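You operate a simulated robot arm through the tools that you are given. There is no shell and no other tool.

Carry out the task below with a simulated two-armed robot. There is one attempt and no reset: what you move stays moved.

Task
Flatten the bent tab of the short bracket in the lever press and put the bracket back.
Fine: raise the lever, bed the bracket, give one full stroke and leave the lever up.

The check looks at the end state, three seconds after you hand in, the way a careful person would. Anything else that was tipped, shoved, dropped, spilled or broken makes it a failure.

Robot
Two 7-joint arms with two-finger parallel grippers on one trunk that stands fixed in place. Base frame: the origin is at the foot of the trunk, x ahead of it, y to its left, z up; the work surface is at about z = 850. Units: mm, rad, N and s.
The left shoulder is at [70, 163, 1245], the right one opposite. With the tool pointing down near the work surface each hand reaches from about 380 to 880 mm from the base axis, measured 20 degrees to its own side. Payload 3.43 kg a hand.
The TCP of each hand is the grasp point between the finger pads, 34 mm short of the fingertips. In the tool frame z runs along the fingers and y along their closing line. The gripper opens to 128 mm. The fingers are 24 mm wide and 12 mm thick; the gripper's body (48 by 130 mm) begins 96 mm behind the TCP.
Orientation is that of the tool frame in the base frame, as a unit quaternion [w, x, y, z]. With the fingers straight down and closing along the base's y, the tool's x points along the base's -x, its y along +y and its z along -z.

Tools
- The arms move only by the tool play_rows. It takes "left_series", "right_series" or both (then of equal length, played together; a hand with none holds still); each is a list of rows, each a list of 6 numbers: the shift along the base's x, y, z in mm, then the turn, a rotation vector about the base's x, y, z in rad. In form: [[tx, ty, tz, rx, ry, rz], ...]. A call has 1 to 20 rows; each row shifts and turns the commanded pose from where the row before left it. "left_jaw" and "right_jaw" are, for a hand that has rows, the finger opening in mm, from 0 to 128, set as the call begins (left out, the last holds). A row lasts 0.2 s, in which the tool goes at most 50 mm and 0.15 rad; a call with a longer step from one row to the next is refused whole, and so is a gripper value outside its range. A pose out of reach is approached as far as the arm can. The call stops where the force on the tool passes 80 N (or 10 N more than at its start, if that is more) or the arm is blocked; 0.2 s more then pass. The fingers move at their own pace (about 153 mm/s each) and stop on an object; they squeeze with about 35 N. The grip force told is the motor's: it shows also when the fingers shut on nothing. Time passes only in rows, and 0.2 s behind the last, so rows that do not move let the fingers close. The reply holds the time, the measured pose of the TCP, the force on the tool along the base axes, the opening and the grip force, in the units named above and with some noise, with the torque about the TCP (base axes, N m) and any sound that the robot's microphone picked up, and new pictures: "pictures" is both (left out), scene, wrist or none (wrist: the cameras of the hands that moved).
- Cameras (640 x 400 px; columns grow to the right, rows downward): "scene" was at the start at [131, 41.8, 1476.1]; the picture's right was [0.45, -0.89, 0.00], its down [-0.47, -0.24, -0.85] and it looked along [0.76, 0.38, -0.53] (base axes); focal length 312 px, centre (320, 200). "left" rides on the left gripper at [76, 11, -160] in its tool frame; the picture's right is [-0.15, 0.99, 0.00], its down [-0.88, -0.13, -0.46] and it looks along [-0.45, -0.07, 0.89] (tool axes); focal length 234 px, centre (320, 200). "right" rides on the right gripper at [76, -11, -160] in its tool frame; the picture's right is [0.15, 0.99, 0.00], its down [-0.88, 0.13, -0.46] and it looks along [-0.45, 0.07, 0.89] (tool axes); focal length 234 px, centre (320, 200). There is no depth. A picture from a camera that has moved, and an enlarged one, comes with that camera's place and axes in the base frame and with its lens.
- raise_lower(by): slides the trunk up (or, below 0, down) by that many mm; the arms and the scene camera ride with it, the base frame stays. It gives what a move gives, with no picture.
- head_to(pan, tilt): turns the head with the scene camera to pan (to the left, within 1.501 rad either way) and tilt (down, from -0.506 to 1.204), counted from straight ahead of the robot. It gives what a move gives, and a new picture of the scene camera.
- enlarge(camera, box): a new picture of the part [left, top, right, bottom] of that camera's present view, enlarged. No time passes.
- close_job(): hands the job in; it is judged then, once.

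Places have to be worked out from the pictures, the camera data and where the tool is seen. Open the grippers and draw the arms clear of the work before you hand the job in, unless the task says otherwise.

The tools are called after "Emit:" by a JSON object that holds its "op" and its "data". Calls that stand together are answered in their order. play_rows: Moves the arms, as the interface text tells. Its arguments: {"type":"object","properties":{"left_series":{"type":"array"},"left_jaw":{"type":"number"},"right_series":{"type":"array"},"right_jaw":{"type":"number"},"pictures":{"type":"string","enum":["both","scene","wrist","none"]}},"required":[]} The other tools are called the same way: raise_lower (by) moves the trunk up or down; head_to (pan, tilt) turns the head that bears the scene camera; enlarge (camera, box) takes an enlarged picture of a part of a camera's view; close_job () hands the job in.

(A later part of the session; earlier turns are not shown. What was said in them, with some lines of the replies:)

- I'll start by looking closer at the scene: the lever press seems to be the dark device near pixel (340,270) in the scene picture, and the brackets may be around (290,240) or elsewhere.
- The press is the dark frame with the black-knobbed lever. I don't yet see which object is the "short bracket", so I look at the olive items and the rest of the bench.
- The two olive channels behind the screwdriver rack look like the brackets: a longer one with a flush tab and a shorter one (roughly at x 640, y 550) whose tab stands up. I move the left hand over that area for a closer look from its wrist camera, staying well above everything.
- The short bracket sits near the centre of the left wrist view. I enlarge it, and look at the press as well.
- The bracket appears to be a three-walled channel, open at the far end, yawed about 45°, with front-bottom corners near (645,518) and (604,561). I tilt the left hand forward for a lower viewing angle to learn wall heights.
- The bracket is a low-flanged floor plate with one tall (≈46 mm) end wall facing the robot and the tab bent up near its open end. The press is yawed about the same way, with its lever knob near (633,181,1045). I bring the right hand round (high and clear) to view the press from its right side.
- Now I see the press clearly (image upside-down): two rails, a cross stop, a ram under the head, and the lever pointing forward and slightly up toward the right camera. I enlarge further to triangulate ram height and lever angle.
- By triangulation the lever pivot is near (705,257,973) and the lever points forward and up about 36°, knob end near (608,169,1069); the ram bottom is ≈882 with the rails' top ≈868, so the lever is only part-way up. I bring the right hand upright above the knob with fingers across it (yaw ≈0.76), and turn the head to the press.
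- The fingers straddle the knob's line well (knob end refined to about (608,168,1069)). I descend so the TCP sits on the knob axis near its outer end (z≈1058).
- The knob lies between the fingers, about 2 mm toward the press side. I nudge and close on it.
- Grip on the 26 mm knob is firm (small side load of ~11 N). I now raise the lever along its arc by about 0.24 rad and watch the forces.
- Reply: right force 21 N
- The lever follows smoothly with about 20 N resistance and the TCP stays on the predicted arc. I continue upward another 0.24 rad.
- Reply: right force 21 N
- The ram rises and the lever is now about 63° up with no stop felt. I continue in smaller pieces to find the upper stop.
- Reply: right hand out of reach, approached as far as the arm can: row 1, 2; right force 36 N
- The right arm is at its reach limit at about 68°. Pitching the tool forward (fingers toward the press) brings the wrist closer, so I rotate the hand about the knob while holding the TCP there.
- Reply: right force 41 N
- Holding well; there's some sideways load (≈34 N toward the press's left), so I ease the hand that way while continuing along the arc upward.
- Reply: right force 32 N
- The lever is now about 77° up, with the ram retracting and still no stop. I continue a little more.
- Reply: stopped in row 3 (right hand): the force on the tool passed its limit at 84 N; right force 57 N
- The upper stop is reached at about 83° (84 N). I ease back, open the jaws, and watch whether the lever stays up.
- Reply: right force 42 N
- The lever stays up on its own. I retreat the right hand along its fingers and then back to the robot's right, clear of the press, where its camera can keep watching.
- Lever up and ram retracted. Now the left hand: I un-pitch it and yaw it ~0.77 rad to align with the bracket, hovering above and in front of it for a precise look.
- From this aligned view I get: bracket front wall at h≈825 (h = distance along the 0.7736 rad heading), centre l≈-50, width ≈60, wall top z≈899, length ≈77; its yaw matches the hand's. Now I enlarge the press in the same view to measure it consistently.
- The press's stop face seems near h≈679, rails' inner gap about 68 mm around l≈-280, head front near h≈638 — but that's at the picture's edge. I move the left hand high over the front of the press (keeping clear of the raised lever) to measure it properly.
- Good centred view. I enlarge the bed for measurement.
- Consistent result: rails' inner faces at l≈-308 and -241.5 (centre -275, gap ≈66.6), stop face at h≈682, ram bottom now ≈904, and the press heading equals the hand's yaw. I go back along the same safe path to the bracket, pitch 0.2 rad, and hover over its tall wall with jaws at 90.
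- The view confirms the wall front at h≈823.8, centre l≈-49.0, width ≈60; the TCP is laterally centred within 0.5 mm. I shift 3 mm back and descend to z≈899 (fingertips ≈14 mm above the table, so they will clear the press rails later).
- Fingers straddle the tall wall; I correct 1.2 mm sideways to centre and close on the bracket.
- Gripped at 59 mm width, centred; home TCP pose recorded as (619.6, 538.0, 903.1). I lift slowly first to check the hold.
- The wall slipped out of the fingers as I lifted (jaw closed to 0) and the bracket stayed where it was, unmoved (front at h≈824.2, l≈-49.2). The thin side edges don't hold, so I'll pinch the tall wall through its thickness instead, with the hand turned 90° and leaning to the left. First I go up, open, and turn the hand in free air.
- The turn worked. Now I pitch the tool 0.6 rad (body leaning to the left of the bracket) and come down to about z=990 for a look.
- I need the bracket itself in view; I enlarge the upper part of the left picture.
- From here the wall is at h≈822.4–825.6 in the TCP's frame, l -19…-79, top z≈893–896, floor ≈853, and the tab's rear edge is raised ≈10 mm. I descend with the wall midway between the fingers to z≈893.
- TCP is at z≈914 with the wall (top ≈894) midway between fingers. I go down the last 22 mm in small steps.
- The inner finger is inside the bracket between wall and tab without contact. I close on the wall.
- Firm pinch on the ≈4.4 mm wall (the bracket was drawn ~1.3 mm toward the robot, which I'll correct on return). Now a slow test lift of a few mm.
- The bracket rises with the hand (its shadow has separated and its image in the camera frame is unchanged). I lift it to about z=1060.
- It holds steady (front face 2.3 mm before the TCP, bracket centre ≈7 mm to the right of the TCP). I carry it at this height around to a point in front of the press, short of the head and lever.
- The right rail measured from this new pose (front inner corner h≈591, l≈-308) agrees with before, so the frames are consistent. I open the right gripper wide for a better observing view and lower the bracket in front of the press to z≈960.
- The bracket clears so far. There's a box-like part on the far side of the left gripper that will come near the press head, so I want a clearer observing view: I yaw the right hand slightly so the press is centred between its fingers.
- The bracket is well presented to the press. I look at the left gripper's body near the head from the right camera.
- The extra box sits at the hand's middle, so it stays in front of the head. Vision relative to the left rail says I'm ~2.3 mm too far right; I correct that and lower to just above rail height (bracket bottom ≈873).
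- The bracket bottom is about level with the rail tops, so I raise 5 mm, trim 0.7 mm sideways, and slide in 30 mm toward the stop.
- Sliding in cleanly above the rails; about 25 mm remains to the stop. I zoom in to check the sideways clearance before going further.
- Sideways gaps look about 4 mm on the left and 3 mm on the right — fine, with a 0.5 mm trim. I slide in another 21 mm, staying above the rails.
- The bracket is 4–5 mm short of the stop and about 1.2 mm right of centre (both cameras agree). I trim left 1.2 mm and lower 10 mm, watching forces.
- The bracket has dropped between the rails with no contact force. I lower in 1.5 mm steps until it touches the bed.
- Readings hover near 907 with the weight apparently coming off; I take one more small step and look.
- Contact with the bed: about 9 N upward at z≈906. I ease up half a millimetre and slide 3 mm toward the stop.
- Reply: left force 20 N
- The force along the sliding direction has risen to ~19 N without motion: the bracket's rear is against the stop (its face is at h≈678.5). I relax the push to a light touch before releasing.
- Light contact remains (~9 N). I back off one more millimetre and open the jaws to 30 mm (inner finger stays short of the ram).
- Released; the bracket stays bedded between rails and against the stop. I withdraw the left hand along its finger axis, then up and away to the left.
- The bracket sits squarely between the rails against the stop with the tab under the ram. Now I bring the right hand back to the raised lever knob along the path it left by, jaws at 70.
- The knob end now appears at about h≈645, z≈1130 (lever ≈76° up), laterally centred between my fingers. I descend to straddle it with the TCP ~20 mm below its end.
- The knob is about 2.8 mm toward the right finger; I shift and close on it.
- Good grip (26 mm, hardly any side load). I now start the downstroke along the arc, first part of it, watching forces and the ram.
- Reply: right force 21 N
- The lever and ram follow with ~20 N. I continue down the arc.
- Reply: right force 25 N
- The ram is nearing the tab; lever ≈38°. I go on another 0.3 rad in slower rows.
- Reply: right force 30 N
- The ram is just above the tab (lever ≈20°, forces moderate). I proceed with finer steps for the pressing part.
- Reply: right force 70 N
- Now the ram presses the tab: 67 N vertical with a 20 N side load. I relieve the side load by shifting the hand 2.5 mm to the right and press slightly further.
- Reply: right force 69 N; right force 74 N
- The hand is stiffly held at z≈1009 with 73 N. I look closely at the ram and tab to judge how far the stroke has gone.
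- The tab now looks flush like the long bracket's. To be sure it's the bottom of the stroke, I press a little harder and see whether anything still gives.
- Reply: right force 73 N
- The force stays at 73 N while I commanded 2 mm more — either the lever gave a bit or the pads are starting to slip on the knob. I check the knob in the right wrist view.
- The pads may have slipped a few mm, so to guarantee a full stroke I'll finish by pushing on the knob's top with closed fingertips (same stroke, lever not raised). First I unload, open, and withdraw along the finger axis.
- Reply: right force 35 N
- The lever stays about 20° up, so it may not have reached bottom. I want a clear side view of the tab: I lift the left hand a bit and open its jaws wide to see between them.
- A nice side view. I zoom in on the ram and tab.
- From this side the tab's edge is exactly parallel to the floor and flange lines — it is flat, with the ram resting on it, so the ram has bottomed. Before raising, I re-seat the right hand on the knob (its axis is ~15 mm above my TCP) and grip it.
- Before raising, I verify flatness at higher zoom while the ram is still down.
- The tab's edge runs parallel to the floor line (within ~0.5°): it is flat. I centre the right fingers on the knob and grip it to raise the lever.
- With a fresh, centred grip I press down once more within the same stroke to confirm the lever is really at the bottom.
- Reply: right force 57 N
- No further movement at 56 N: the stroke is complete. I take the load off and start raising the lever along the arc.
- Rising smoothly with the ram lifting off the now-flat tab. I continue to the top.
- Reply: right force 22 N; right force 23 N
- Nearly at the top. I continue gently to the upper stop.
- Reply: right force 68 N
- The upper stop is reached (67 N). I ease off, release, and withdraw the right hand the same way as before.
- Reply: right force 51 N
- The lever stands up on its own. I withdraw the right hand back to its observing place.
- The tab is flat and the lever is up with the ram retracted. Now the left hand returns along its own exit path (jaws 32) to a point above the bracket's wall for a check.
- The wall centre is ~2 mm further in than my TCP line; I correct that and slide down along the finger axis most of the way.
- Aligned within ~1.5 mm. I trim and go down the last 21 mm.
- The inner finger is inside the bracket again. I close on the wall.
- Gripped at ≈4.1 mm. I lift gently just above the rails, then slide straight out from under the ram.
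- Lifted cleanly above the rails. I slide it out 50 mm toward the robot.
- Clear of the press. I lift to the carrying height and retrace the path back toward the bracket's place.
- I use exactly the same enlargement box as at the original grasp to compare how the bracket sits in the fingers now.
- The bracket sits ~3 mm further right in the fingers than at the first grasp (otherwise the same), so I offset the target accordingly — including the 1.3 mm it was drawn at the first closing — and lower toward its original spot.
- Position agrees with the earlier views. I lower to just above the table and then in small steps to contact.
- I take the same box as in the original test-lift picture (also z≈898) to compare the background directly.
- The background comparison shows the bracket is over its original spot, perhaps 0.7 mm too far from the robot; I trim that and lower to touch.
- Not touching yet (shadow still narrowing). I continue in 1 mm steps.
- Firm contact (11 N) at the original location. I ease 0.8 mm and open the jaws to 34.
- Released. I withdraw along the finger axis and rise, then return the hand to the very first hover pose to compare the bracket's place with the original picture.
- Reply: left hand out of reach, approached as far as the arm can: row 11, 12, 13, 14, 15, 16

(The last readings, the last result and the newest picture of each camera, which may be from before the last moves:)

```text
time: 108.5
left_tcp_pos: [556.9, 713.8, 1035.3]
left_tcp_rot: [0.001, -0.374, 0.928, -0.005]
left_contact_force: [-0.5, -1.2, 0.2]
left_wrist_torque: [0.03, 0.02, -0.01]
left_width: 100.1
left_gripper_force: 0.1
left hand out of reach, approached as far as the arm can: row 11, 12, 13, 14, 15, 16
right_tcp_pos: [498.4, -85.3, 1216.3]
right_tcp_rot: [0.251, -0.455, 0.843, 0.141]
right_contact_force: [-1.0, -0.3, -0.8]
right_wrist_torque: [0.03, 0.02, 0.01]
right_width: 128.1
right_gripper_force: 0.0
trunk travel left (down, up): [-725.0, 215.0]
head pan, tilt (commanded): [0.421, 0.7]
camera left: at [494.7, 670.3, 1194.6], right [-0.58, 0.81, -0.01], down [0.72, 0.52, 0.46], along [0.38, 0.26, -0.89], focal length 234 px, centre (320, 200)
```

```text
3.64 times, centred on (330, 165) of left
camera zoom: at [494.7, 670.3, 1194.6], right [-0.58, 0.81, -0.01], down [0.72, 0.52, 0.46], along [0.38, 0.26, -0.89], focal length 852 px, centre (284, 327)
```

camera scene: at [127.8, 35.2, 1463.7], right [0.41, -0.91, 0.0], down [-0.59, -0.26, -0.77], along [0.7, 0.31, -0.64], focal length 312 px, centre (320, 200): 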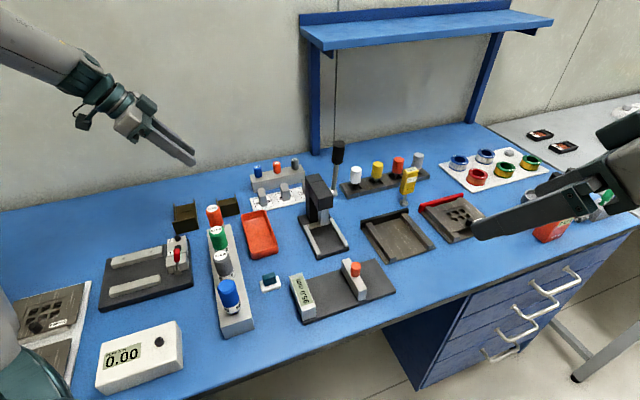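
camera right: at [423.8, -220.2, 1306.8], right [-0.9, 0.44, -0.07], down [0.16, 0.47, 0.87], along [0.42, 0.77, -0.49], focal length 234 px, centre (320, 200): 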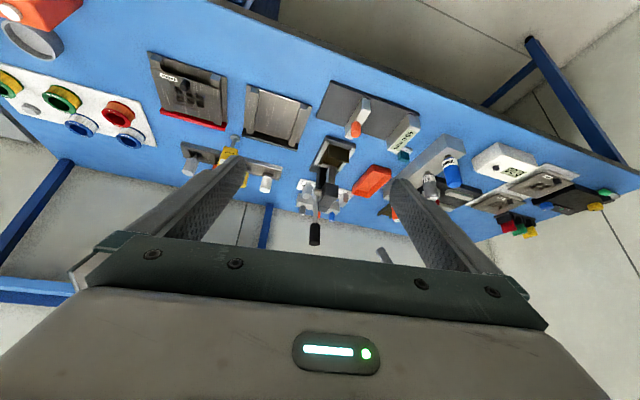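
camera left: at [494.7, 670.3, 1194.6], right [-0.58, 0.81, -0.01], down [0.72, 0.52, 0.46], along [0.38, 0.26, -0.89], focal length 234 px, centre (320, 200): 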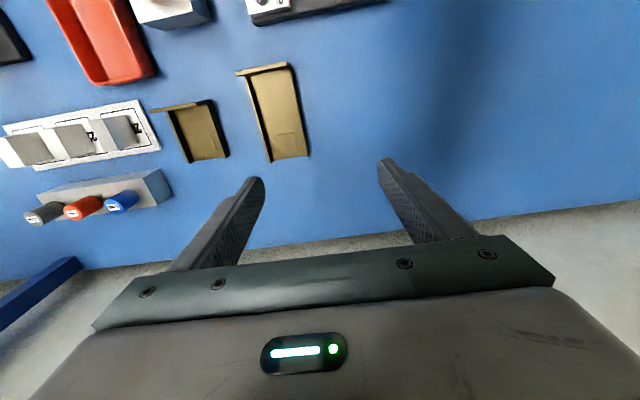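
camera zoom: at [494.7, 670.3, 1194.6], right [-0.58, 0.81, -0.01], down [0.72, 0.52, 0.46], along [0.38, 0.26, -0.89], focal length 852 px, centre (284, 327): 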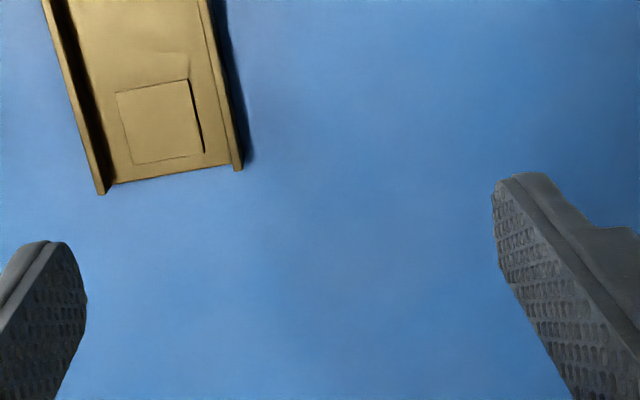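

The arm hit a joint limit while turning and ended up further left ((557,714), still well above everything). I first take a small upward step to see how it behaves.

Emit:
{"op": "play_rows", "data": {"left_series": [[0, 0, 10, 0, 0, 0], [0, 0, 10, 0, 0, 0]], "pictures": "both"}}

```text
time: 109.1
left_tcp_pos: [554.3, 723.0, 1051.2]
left_tcp_rot: [0.0, -0.376, 0.927, -0.001]
left_contact_force: [1.4, 0.6, -0.3]
left_wrist_torque: [0.05, -0.01, 0.02]
left_width: 100.0
left_gripper_force: 0.0
left hand out of reach, approached as far as the arm can: row 1
right_tcp_pos: [497.8, -84.8, 1215.4]
right_tcp_rot: [0.252, -0.454, 0.843, 0.14]
right_contact_force: [0.1, 0.1, -0.8]
right_wrist_torque: [-0.02, 0.0, 0.01]
right_width: 128.0
right_gripper_force: 0.0
trunk travel left (down, up): [-725.0, 215.0]
head pan, tilt (commanded): [0.421, 0.7]
camera scene: at [128.2, 35.4, 1463.7], right [0.41, -0.91, 0.0], down [-0.59, -0.26, -0.77], along [0.7, 0.31, -0.64], focal length 312 px, centre (320, 200)
camera left: at [492.8, 677.9, 1210.7], right [-0.58, 0.81, 0.0], down [0.72, 0.52, 0.46], along [0.37, 0.27, -0.89], focal length 234 px, centre (320, 200)
```

scene: 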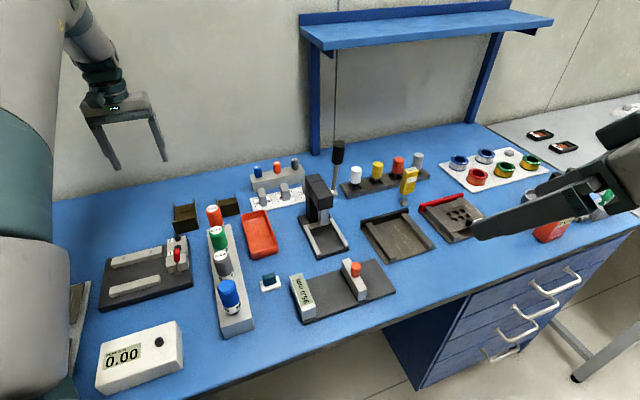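
left: 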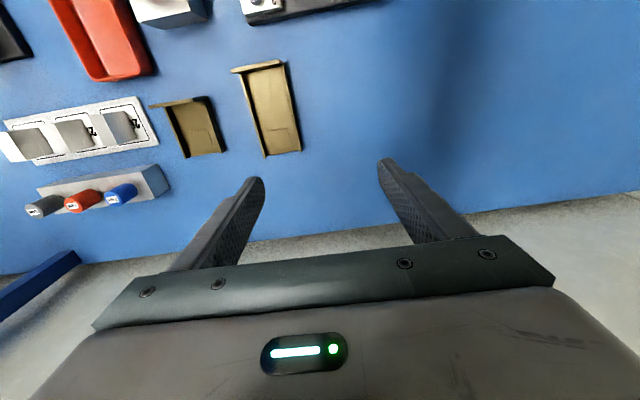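

It's stable now. From here I can check the short bracket's position (and the long one as reference) with the same aligned yaw.

Emit:
{"op": "enlarge", "data": {"camera": "left", "box": [140, 55, 310, 165]}}

Emit:
{"op": "enlarge", "data": {"camera": "scene", "box": [150, 180, 290, 260]}}

Emit:
{"op": "enlarge", "data": {"camera": "scene", "box": [240, 130, 390, 270]}}

```text
3.64 times, centred on (225, 110) of left
camera zoom: at [492.8, 677.9, 1210.7], right [-0.58, 0.81, 0.0], down [0.72, 0.52, 0.46], along [0.37, 0.27, -0.89], focal length 852 px, centre (666, 527)
```

zoom: 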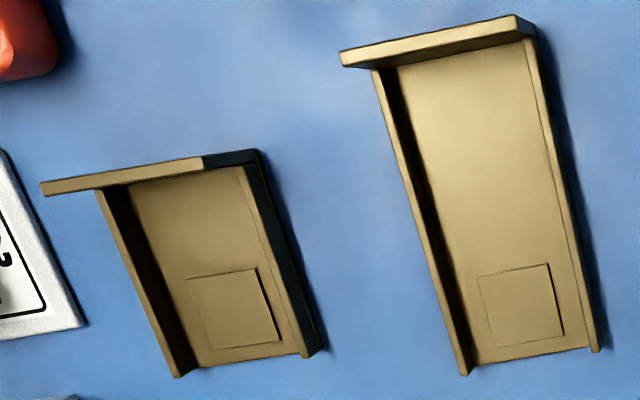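

```text
4.57 times, centred on (220, 220) of scene
camera zoom: at [128.2, 35.4, 1463.7], right [0.41, -0.91, 0.0], down [-0.59, -0.26, -0.77], along [0.7, 0.31, -0.64], focal length 1427 px, centre (777, 109)
```

zoom: 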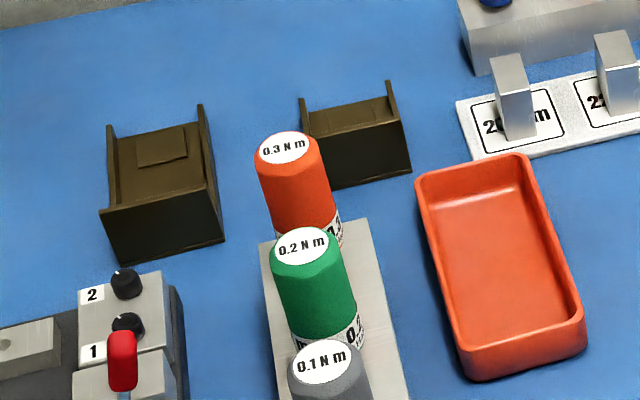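

```text
2.86 times, centred on (315, 200) of scene
camera zoom: at [128.2, 35.4, 1463.7], right [0.41, -0.91, 0.0], down [-0.59, -0.26, -0.77], along [0.7, 0.31, -0.64], focal length 892 px, centre (334, 200)
```

zoom: 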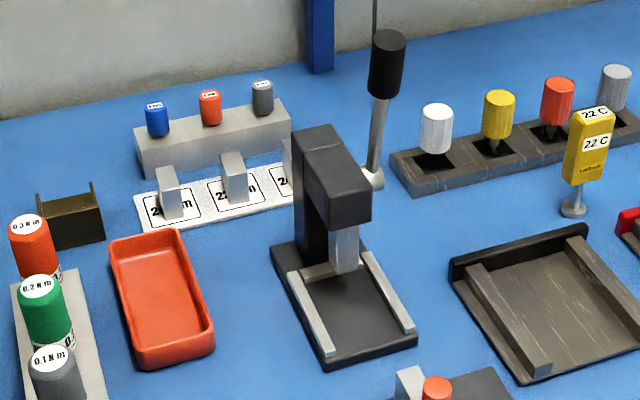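

Both tabs look equally flat. I compare the bracket's place in the scene camera using the same box as a picture taken before it was moved.

Emit:
{"op": "enlarge", "data": {"camera": "scene", "box": [150, 100, 290, 240]}}

Emit:
{"op": "enlarge", "data": {"camera": "scene", "box": [150, 140, 290, 260]}}

```text
2.86 times, centred on (220, 170) of scene
camera zoom: at [128.2, 35.4, 1463.7], right [0.41, -0.91, 0.0], down [-0.59, -0.26, -0.77], along [0.7, 0.31, -0.64], focal length 892 px, centre (606, 286)
```

zoom: 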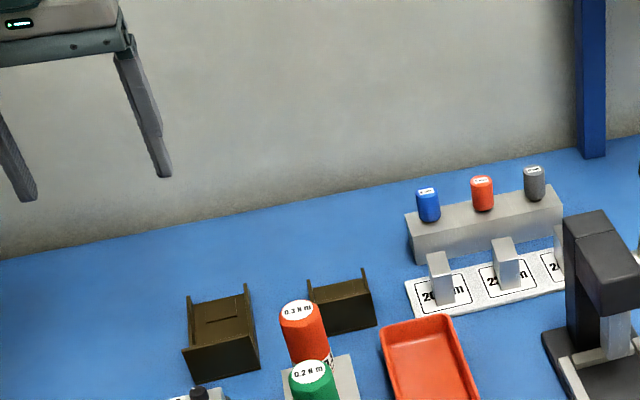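

```text
3.33 times, centred on (220, 200) of scene
camera zoom: at [128.2, 35.4, 1463.7], right [0.41, -0.91, 0.0], down [-0.59, -0.26, -0.77], along [0.7, 0.31, -0.64], focal length 1041 px, centre (653, 200)
```

zoom: 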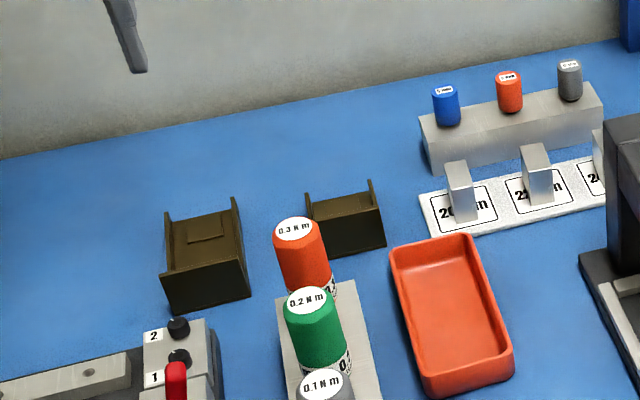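

The bracket is back within about 1–2 mm of its original place, the lever is up, and the press has not moved. I now draw both hands up and back, clear of the work.

Emit:
{"op": "play_rows", "data": {"left_series": [[0, 0, 25, 0, 0, 0], [0, 0, 30, 0, 0, 0], [0, 0, 30, 0, 0, 0], [0, 0, 30, 0, 0, 0], [-15, -15, 30, 0, 0, 0], [-20, -25, 20, 0, 0, 0], [-20, -25, 20, 0, 0, 0], [-20, -25, 10, 0, 0, 0], [-20, -25, 0, 0, 0, 0], [-20, -25, 0, 0, 0, 0]], "right_series": [[-10, 0, 10, 0, 0, 0], [-10, 0, 10, 0, 0, 0], [-10, 0, 10, 0, 0, 0], [-10, 0, 10, 0, 0, 0], [-10, 0, 10, 0, 0, 0], [-10, 0, 10, 0, 0, 0], [-10, 0, 0, 0, 0, 0], [-10, 0, 0, 0, 0, 0], [0, 0, 0, 0, 0, 0], [0, 0, 0, 0, 0, 0]], "left_jaw": 110, "right_jaw": 120, "pictures": "both"}}

```text
time: 111.3
left_tcp_pos: [423.7, 748.4, 1214.8]
left_tcp_rot: [0.0, -0.376, 0.927, 0.0]
left_contact_force: [0.3, 0.1, 0.4]
left_wrist_torque: [0.0, -0.04, 0.0]
left_width: 110.1
left_gripper_force: 0.2
left hand out of reach, approached as far as the arm can: row 1, 2, 3, 4, 5, 6, 7, 8, 9, 10
right_tcp_pos: [414.4, -82.5, 1280.0]
right_tcp_rot: [0.253, -0.454, 0.843, 0.141]
right_contact_force: [-0.3, -0.2, 0.0]
right_wrist_torque: [0.0, 0.03, -0.02]
right_width: 120.1
right_gripper_force: 0.1
trunk travel left (down, up): [-725.0, 215.0]
head pan, tilt (commanded): [0.421, 0.7]
camera scene: at [127.4, 35.8, 1463.8], right [0.41, -0.91, 0.0], down [-0.59, -0.26, -0.77], along [0.7, 0.31, -0.64], focal length 312 px, centre (320, 200)
camera right: at [341.5, -216.6, 1371.3], right [-0.89, 0.44, -0.07], down [0.16, 0.47, 0.87], along [0.42, 0.76, -0.49], focal length 234 px, centre (320, 200)
camera left: at [363.2, 703.3, 1374.7], right [-0.58, 0.81, 0.0], down [0.72, 0.52, 0.46], along [0.37, 0.26, -0.89], focal length 234 px, centre (320, 200)
```

scene: 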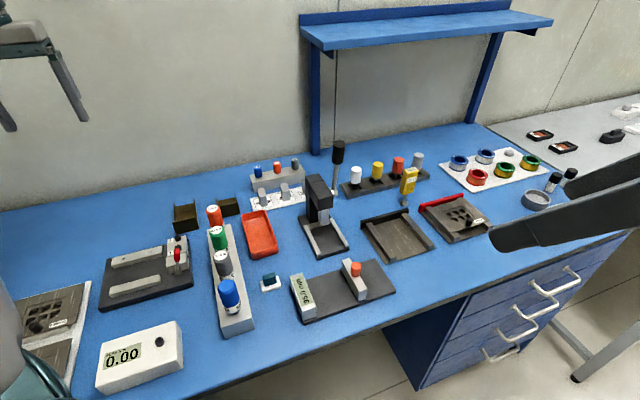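
right: 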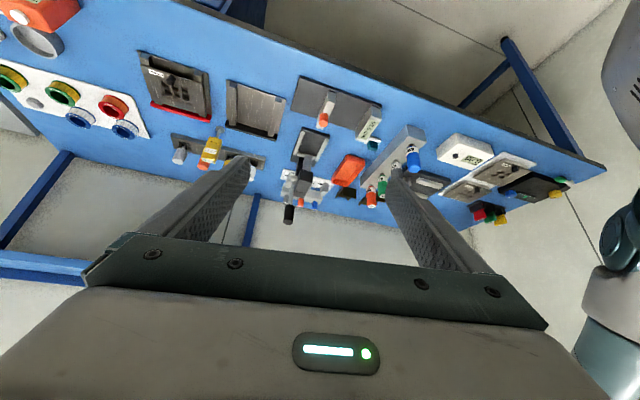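
left: 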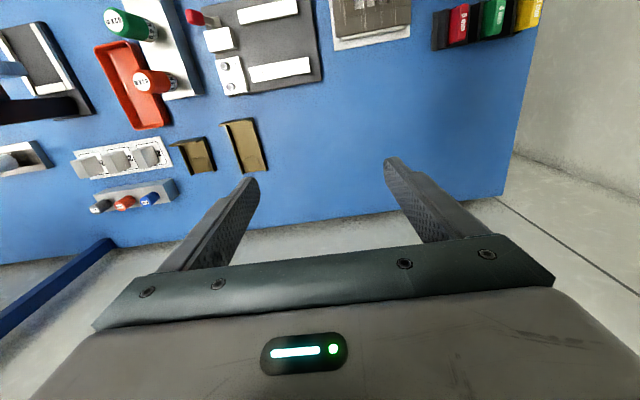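

Both hands are clear and nothing looks disturbed. I do a last check of the left side of the bench (where the left elbow passed) and of the press and bracket.

Emit:
{"op": "enlarge", "data": {"camera": "scene", "box": [0, 220, 200, 400]}}

Emit:
{"op": "enlarge", "data": {"camera": "scene", "box": [240, 130, 390, 260]}}

Emit:
{"op": "head_to", "data": {"pan": 0.9, "tilt": 0.7}}

```text
2.22 times, centred on (100, 310) of scene
camera zoom: at [127.4, 35.8, 1463.8], right [0.41, -0.91, 0.0], down [-0.59, -0.26, -0.77], along [0.7, 0.31, -0.64], focal length 694 px, centre (809, -44)
```

zoom: 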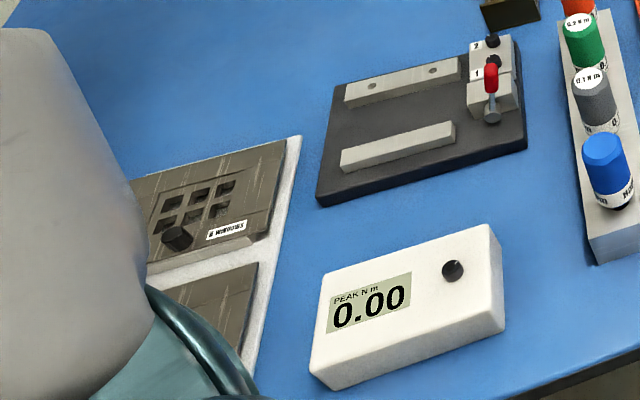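

```text
3.08 times, centred on (315, 195) of scene
camera zoom: at [127.4, 35.8, 1463.8], right [0.41, -0.91, 0.0], down [-0.59, -0.26, -0.77], along [0.7, 0.31, -0.64], focal length 960 px, centre (335, 215)
```

zoom: 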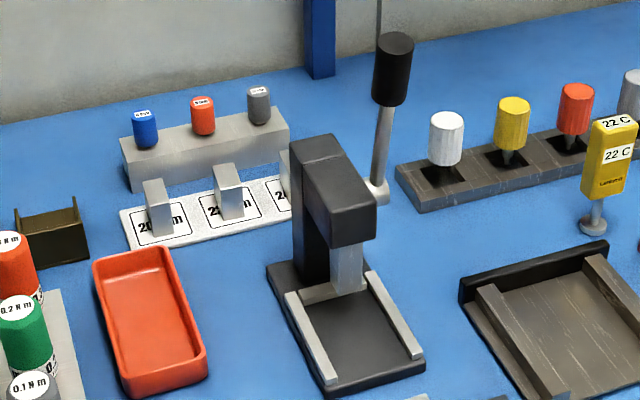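

```text
time: 112.2
left_tcp_pos: [426.3, 748.0, 1213.5]
left_tcp_rot: [-0.001, -0.376, 0.927, -0.002]
left_contact_force: [0.5, 0.5, 0.3]
left_wrist_torque: [0.0, 0.0, -0.01]
left_width: 109.9
left_gripper_force: 0.0
right_tcp_pos: [415.3, -84.0, 1279.1]
right_tcp_rot: [0.251, -0.455, 0.843, 0.142]
right_contact_force: [-0.1, -0.7, -0.2]
right_wrist_torque: [-0.01, -0.02, 0.0]
right_width: 120.2
right_gripper_force: 0.1
trunk travel left (down, up): [-725.0, 215.0]
head pan, tilt (commanded): [0.901, 0.7]
camera scene: at [104.1, 67.7, 1463.7], right [0.78, -0.62, 0.0], down [-0.4, -0.5, -0.76], along [0.48, 0.6, -0.64], focal length 312 px, centre (320, 200)
```

scene: 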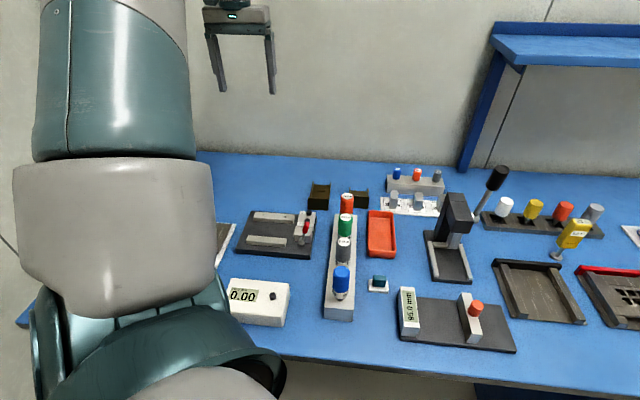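

I compare the brackets with the very first picture from this head pose (same box).

Emit:
{"op": "enlarge", "data": {"camera": "scene", "box": [290, 170, 390, 230]}}

Emit:
{"op": "enlarge", "data": {"camera": "scene", "box": [400, 150, 540, 300]}}

```text
6.40 times, centred on (340, 200) of scene
camera zoom: at [104.1, 67.7, 1463.7], right [0.78, -0.62, 0.0], down [-0.4, -0.5, -0.76], along [0.48, 0.6, -0.64], focal length 1998 px, centre (192, 200)
```

zoom: 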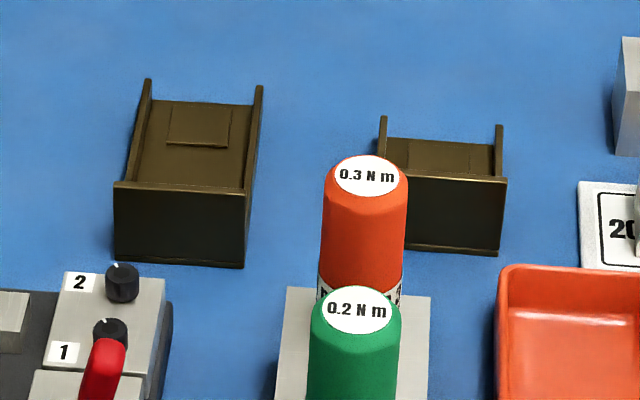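

```text
2.67 times, centred on (470, 225) of scene
camera zoom: at [104.1, 67.7, 1463.7], right [0.78, -0.62, 0.0], down [-0.4, -0.5, -0.76], along [0.48, 0.6, -0.64], focal length 832 px, centre (-80, 133)
```

zoom: 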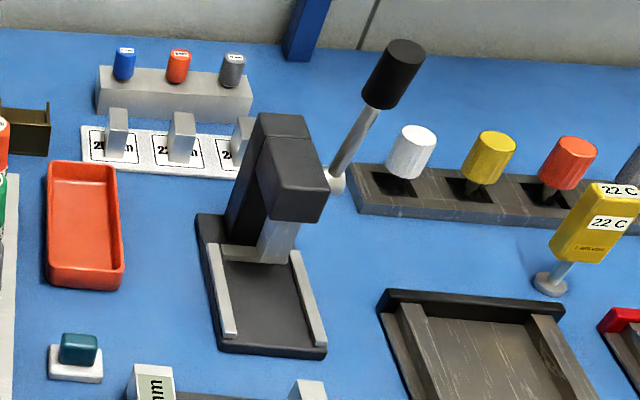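

The bracket is back to within about 2 mm of its original position with a flat tab, the lever is up, the rest is untouched, both grippers are open and clear. I hand in the job.

Emit:
{"op": "close_job", "data": {}}

```text
The job is handed in.
```

The short bracket's tab is flat, and the bracket is back about 2 mm closer to the robot than it started. The lever is up.

- **Stroke:** I raised the lever, bedded the bracket against the stop and gave one full stroke. I released and re-gripped the knob at the bottom of that stroke without raising the lever. A further 56 N at the bottom moved nothing more, so the ram had bottomed out. The tab's edge then ran parallel to the bracket floor, to within about half a degree.
- **First grasp:** My first grip, across the bracket's sides, slipped as I lifted. The bracket stayed where it was, and I picked it up again by its tall wall.
- **Other objects:** Nothing else looked moved in the final pictures. Near the end the left arm hit a joint limit while turning and swung left, above everything on the bench. The plate at the far left was hidden behind the arm in the very last picture. It looked untouched in the one just before.
- **Arms:** Both grippers are open and drawn back clear of the work.
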